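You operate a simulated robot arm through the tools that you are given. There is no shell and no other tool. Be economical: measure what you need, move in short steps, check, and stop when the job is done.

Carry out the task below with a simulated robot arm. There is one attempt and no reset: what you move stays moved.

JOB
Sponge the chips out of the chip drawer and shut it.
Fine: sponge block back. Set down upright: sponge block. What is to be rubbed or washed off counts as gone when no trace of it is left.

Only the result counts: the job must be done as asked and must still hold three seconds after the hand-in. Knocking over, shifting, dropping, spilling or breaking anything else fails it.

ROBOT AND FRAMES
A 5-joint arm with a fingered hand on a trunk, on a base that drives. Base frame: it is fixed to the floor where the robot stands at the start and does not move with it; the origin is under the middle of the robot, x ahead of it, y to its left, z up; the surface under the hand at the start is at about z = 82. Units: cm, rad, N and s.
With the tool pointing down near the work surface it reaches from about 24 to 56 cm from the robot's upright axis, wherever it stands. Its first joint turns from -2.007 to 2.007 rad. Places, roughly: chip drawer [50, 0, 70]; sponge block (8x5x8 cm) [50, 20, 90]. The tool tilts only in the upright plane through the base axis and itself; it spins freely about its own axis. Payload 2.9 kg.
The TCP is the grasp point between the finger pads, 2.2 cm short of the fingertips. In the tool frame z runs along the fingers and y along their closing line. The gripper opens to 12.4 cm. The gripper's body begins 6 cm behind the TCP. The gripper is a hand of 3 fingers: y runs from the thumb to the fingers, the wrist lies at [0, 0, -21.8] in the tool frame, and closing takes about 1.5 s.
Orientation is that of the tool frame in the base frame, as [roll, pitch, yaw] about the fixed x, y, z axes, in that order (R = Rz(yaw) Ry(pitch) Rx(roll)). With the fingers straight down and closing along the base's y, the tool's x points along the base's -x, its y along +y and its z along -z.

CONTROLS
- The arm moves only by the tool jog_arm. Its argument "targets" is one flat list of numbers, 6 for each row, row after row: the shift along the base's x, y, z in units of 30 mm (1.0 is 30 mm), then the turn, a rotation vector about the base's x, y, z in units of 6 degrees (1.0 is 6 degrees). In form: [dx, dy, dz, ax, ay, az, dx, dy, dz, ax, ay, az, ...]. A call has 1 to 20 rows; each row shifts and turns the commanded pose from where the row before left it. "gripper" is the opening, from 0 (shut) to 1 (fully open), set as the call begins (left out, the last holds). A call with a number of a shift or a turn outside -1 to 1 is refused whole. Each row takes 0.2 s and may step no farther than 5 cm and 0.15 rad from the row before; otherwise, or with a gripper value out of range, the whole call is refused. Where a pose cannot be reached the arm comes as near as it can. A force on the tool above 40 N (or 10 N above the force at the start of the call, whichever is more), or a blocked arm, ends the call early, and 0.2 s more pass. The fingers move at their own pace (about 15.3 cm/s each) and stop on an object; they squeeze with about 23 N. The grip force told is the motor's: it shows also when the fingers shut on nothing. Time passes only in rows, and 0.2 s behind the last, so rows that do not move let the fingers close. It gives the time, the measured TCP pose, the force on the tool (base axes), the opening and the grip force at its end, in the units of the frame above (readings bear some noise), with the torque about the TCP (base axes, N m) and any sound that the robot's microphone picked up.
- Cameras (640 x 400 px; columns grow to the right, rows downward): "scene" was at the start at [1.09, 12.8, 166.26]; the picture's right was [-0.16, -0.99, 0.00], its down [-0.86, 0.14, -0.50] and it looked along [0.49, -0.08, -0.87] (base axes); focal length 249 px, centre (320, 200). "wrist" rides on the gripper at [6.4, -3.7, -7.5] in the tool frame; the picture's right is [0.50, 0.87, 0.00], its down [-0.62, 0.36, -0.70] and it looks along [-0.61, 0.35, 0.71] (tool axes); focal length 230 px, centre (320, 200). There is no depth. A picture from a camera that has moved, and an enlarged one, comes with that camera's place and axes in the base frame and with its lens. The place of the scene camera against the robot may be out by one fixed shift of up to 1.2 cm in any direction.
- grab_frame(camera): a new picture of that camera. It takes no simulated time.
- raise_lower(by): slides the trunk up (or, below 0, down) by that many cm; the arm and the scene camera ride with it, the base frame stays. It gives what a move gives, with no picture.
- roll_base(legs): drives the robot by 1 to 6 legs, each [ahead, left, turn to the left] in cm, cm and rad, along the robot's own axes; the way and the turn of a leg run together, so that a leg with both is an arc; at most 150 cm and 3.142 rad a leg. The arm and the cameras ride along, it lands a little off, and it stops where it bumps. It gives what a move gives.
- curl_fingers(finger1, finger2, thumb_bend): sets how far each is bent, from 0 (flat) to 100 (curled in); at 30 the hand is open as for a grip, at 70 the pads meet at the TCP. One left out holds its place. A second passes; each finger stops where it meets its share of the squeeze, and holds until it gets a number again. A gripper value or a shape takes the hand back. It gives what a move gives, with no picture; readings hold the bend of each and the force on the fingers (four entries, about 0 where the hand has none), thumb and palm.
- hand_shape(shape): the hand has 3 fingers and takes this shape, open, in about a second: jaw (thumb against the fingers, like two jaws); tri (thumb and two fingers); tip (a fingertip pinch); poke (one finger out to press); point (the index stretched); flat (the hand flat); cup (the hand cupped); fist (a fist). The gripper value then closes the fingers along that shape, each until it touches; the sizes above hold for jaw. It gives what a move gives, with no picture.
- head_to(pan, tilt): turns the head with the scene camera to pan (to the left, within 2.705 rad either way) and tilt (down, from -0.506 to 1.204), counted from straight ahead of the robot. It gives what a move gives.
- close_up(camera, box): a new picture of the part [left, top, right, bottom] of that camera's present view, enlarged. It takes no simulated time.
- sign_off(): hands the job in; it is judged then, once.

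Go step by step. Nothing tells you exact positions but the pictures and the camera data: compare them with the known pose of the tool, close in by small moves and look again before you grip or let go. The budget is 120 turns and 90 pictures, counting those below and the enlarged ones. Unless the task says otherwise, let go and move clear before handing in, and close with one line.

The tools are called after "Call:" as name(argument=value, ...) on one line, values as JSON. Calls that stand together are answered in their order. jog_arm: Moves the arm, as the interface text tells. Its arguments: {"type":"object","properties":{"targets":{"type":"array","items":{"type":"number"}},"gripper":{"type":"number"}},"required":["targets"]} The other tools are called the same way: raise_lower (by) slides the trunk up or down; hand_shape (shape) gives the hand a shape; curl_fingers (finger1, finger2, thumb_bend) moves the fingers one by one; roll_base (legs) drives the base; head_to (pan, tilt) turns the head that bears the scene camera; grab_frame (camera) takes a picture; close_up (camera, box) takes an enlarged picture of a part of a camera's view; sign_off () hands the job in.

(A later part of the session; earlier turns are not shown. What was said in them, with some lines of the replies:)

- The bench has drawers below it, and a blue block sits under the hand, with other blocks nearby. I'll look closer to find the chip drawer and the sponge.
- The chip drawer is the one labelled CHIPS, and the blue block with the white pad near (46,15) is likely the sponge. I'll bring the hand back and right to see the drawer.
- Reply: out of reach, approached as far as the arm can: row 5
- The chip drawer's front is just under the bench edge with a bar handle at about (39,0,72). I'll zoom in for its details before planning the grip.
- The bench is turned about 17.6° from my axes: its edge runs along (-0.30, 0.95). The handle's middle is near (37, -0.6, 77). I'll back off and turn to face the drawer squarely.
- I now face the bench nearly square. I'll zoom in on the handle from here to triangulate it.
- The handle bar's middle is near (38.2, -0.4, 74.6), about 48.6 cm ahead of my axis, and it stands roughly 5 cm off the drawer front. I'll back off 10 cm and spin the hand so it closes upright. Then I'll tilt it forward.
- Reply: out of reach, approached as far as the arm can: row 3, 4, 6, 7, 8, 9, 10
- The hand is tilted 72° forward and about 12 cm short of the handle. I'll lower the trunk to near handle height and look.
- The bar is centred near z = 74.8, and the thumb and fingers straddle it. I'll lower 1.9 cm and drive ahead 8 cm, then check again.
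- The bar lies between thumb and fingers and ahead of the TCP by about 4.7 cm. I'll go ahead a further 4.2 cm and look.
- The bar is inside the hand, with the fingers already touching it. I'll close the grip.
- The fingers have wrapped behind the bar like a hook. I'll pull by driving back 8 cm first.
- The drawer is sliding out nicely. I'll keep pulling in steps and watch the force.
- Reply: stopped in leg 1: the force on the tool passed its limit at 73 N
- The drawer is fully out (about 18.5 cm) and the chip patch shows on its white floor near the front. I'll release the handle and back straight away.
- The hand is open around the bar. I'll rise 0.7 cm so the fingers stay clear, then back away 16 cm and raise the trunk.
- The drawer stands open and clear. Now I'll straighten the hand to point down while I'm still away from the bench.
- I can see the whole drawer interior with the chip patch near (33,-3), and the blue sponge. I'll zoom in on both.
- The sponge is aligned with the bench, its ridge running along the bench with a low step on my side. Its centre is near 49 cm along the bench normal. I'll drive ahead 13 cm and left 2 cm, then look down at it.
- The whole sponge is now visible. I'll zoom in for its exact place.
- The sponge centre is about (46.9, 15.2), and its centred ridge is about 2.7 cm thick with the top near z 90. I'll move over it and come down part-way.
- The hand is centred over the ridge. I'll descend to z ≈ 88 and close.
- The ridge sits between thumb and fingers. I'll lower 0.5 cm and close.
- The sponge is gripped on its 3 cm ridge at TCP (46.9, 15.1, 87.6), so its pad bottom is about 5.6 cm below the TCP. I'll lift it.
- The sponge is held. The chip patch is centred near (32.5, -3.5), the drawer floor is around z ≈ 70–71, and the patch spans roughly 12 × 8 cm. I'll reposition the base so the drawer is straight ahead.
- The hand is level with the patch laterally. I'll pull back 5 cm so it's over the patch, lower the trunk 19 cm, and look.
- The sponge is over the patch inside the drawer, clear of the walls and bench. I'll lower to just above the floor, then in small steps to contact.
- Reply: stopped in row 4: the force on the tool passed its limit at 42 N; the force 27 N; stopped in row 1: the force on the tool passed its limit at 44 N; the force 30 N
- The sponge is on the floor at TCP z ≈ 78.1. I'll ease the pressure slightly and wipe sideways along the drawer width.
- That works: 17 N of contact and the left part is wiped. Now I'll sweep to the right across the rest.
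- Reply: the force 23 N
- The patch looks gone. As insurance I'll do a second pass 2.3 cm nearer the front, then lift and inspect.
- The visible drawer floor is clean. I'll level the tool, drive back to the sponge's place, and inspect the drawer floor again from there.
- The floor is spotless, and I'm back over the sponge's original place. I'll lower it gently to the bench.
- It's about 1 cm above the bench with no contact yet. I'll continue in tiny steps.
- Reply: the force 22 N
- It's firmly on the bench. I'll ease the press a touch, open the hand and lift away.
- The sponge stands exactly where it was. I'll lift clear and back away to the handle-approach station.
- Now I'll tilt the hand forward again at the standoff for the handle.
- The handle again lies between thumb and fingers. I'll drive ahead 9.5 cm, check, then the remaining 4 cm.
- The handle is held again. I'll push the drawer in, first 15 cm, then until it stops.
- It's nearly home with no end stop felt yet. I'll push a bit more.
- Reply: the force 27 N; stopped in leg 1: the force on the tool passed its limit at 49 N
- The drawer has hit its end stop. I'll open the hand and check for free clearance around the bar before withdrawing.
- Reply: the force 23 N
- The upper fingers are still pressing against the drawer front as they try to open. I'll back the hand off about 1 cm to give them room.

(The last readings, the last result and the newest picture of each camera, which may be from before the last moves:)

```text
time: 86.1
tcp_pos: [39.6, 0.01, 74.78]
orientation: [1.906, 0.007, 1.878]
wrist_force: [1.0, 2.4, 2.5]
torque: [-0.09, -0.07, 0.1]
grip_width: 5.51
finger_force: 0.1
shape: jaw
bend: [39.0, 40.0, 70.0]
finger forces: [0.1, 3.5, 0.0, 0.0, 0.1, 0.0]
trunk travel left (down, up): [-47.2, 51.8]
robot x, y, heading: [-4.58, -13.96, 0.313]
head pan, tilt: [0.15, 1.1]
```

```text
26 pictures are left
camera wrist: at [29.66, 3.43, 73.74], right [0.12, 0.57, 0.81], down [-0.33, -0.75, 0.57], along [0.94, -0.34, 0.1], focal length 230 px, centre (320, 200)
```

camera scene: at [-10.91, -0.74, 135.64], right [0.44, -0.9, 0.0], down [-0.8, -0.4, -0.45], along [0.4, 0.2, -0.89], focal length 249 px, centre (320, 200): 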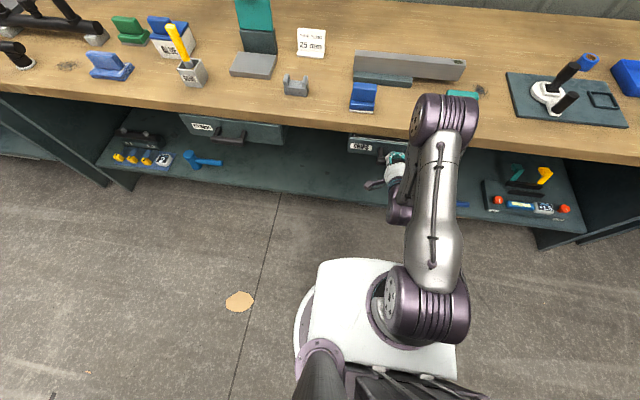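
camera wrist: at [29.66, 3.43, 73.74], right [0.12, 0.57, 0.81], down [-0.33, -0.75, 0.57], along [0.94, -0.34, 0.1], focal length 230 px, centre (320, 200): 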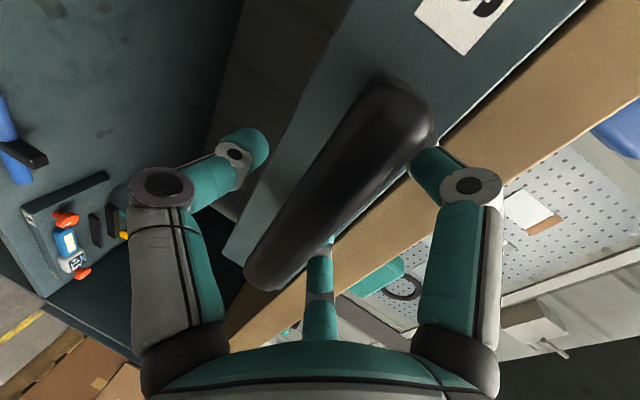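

The fingers are open now, with one lightly touching. I'll rise 0.4 cm and back out slowly, then look.

Call:
jog_arm(targets=[0, 0, 0.13, 0, 0, 0, 0, 0, 0, 0, 0, 0])

Call:
roll_base(legs=[[-3, 0, 0]])

Call:
grab_frame(camera="wrist")

```text
time: 86.7
tcp_pos: [39.55, -0.12, 75.12]
orientation: [1.909, 0.005, 1.878]
wrist_force: [0.6, 0.0, -0.6]
torque: [0.02, 0.02, 0.02]
grip_width: 5.56
finger_force: 0.1
shape: jaw
bend: [39.0, 39.0, 70.0]
finger forces: [0.0, 0.0, 0.0, 0.0, 0.0, 0.1]
trunk travel left (down, up): [-47.2, 51.8]
robot x, y, heading: [-4.24, -13.9, 0.311]
head pan, tilt: [0.15, 1.1]
```

```text
time: 87.5
tcp_pos: [36.65, -1.07, 75.28]
orientation: [1.908, 0.005, 1.877]
wrist_force: [-0.3, 0.5, 1.2]
torque: [0.02, -0.01, -0.01]
grip_width: 5.64
finger_force: 0.0
shape: jaw
bend: [38.0, 38.0, 70.0]
finger forces: [1.3, 0.6, 0.0, 0.0, 0.0, 0.0]
trunk travel left (down, up): [-47.2, 51.8]
robot x, y, heading: [-7.21, -14.96, 0.311]
head pan, tilt: [0.15, 1.1]
```

```text
25 pictures are left
camera wrist: at [26.75, 2.46, 74.17], right [0.12, 0.57, 0.81], down [-0.33, -0.75, 0.57], along [0.94, -0.34, 0.1], focal length 230 px, centre (320, 200)
```

wrist: 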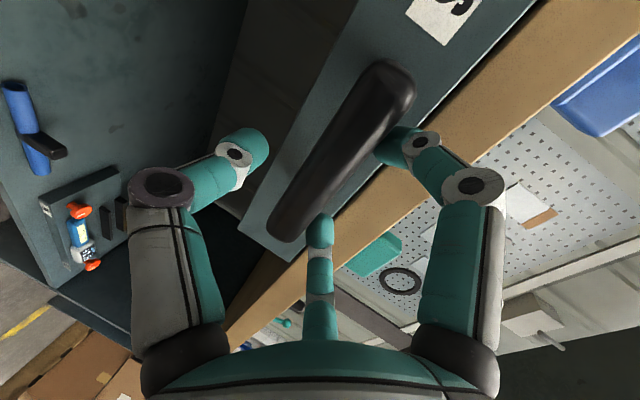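

Call:
jog_arm(targets=[0, 0, 0.15, 0, 0, 0, 0, 0, 0, 0, 0, 0])

Call:
roll_base(legs=[[-14, 0, 0]])

Call:
grab_frame(camera="wrist")

Call:
close_up(camera="scene", box=[170, 60, 430, 190])

```text
time: 88.1
tcp_pos: [36.83, -0.97, 75.46]
orientation: [1.909, 0.007, 1.877]
wrist_force: [-0.5, -0.4, 0.3]
torque: [-0.03, 0.01, 0.01]
grip_width: 5.56
finger_force: 0.0
shape: jaw
bend: [39.0, 39.0, 70.0]
finger forces: [0.1, 0.0, 0.0, 0.1, 0.0, 0.1]
trunk travel left (down, up): [-47.2, 51.8]
robot x, y, heading: [-7.26, -14.61, 0.31]
head pan, tilt: [0.15, 1.1]
```

```text
time: 89.5
tcp_pos: [23.49, -5.08, 75.6]
orientation: [1.908, 0.006, 1.879]
wrist_force: [-0.3, 0.3, -0.5]
torque: [-0.04, 0.0, -0.03]
grip_width: 5.58
finger_force: 0.2
shape: jaw
bend: [39.0, 39.0, 70.0]
finger forces: [0.1, 0.0, 0.0, 0.0, 0.1, 0.0]
trunk travel left (down, up): [-47.2, 51.8]
robot x, y, heading: [-20.48, -19.2, 0.312]
head pan, tilt: [0.15, 1.1]
```

```text
24 pictures are left
camera wrist: at [13.54, -1.73, 74.53], right [0.12, 0.57, 0.81], down [-0.33, -0.75, 0.57], along [0.94, -0.34, 0.1], focal length 230 px, centre (320, 200)
```

wrist: 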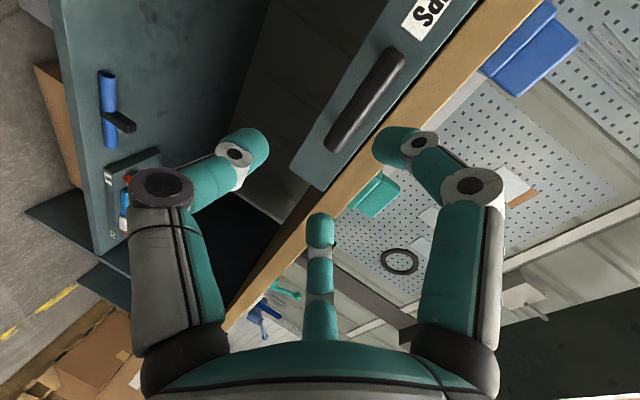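

```text
2.46 times, centred on (300, 125) of scene
camera zoom: at [-24.62, -5.04, 135.64], right [0.45, -0.9, 0.0], down [-0.8, -0.4, -0.45], along [0.41, 0.2, -0.89], focal length 613 px, centre (369, 385)
```

zoom: 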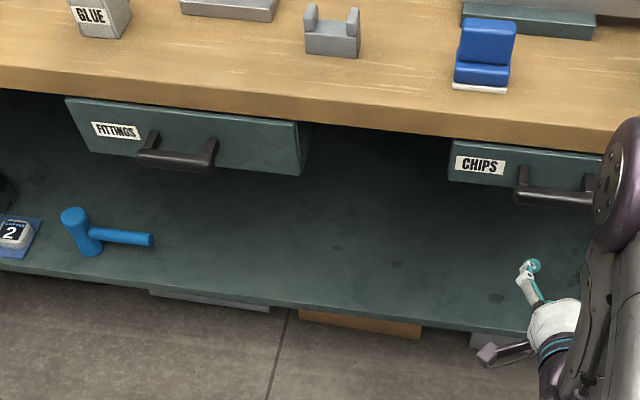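

The hand is out, the drawer looks shut, and the sponge is in place. To be sure the fingers didn't drag the drawer back, I'll nudge the bar with closed fingers until it resists.

Call:
jog_arm(targets=[0, 0, 0, 0, 0, 0, 0, 0, 0, 0, 0, 0, 0, 0, 0, 0, 0, 0, 0, 0, 0, 0, 0, 0, 0, 0, 0, 0, 0, 0, 0, 0, 0, 0, 0, 0, 0, 0, 0, 0, 0, 0], gripper=0)

Call:
roll_base(legs=[[11, 0, 0]])

Call:
grab_frame(camera="wrist")

```text
time: 91.1
tcp_pos: [23.53, -5.15, 75.51]
orientation: [1.909, 0.005, 1.881]
wrist_force: [-1.0, 0.9, -1.3]
torque: [0.03, -0.02, -0.01]
grip_width: 0.0
finger_force: 22.7
shape: jaw
bend: [70.0, 70.0, 70.0]
finger forces: [0.0, 0.0, 0.0, 0.0, 0.0, 0.0]
trunk travel left (down, up): [-47.2, 51.8]
robot x, y, heading: [-20.16, -19.16, 0.306]
head pan, tilt: [0.15, 1.1]
```

```text
time: 92.3
tcp_pos: [34.02, -1.67, 75.52]
orientation: [1.91, 0.006, 1.88]
wrist_force: [0.6, -0.4, 0.4]
torque: [0.02, 0.01, -0.02]
grip_width: 0.01
finger_force: 22.8
shape: jaw
bend: [70.0, 70.0, 70.0]
finger forces: [0.1, 0.0, 0.0, 0.0, 0.0, 0.1]
trunk travel left (down, up): [-47.2, 51.8]
robot x, y, heading: [-9.89, -15.64, 0.312]
head pan, tilt: [0.15, 1.1]
```

```text
22 pictures are left
camera wrist: at [24.16, 1.74, 74.47], right [0.12, 0.57, 0.81], down [-0.33, -0.75, 0.57], along [0.94, -0.34, 0.1], focal length 230 px, centre (320, 200)
```

wrist: 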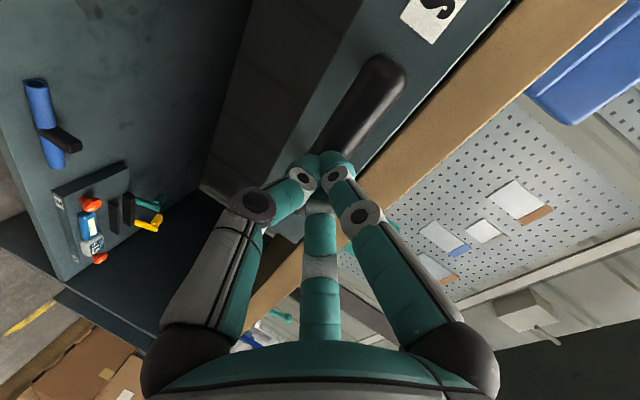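

The closed fingertips are right at the bar, centred. I'll push forward in small steps until it resists.

Call:
jog_arm(targets=[0.16, 0.05, 0, 0, 0, 0, 0.16, 0.05, 0, 0, 0, 0, 0.16, 0.05, 0, 0, 0, 0, 0.16, 0.05, 0, 0, 0, 0, 0.16, 0.05, 0, 0, 0, 0, 0.16, 0.05, 0, 0, 0, 0])

Call:
grab_frame(camera="wrist")

```text
time: 92.9
tcp_pos: [34.38, -1.6, 75.35]
orientation: [1.92, 0.007, 1.879]
wrist_force: [-22.1, -6.5, 5.1]
torque: [0.05, -0.05, 0.01]
grip_width: 0.0
finger_force: 23.7
shape: jaw
bend: [70.0, 70.0, 70.0]
finger forces: [0.1, 0.0, 0.0, 0.1, 0.1, 0.0]
trunk travel left (down, up): [-47.2, 51.8]
robot x, y, heading: [-10.44, -16.15, 0.313]
head pan, tilt: [0.15, 1.1]
stopped in row 3: the force on the tool passed its limit at 46 N (the readings are from after the stop); the commanded pose is now the measured one
```

```text
21 pictures are left
camera wrist: at [24.46, 1.81, 74.41], right [0.13, 0.57, 0.81], down [-0.33, -0.75, 0.58], along [0.94, -0.34, 0.09], focal length 230 px, centre (320, 200)
```

wrist: 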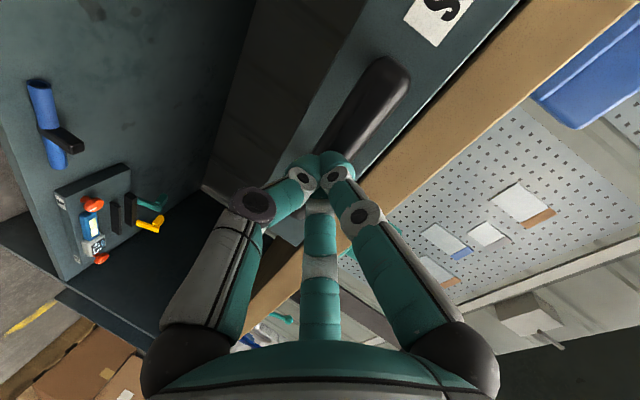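

It resists straight away with no travel, so the drawer is fully shut. I'll back away and take a final look.

Call:
roll_base(legs=[[-25, 0, 0]])

Call:
grab_frame(camera="scene")

Call:
close_up(camera="scene", box=[260, 30, 460, 155])

```text
time: 94.8
tcp_pos: [11.01, -9.3, 75.3]
orientation: [1.921, 0.005, 1.88]
wrist_force: [-1.1, 0.3, -0.2]
torque: [-0.01, -0.02, 0.03]
grip_width: 0.0
finger_force: 22.4
shape: jaw
bend: [70.0, 70.0, 70.0]
finger forces: [0.0, 0.0, 0.1, 0.0, 0.0, 0.0]
trunk travel left (down, up): [-47.2, 51.8]
robot x, y, heading: [-34.19, -23.27, 0.31]
head pan, tilt: [0.15, 1.1]
```

```text
20 pictures are left
camera scene: at [-37.85, -9.33, 135.64], right [0.45, -0.89, 0.0], down [-0.8, -0.4, -0.45], along [0.41, 0.2, -0.89], focal length 249 px, centre (320, 200)
```

scene: 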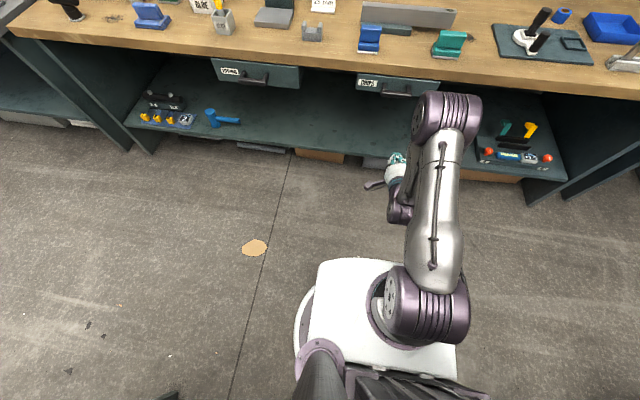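

```text
3.20 times, centred on (360, 92) of scene
camera zoom: at [-37.85, -9.33, 135.64], right [0.45, -0.89, 0.0], down [-0.8, -0.4, -0.45], along [0.41, 0.2, -0.89], focal length 797 px, centre (192, 544)
```

zoom: 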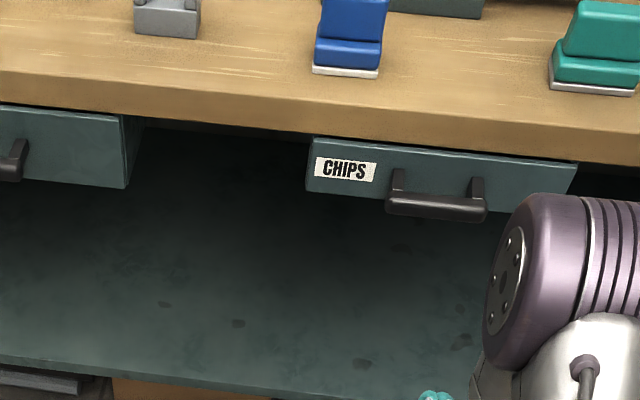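

The drawer is shut, the sponge stands upright where it was, and nothing else has moved, so I'm handing in.

Call:
sign_off()

```text
The job is handed in.
```

The chips are wiped out with no trace visible, the chip drawer is shut against its stop, and the sponge block stands upright where it started.
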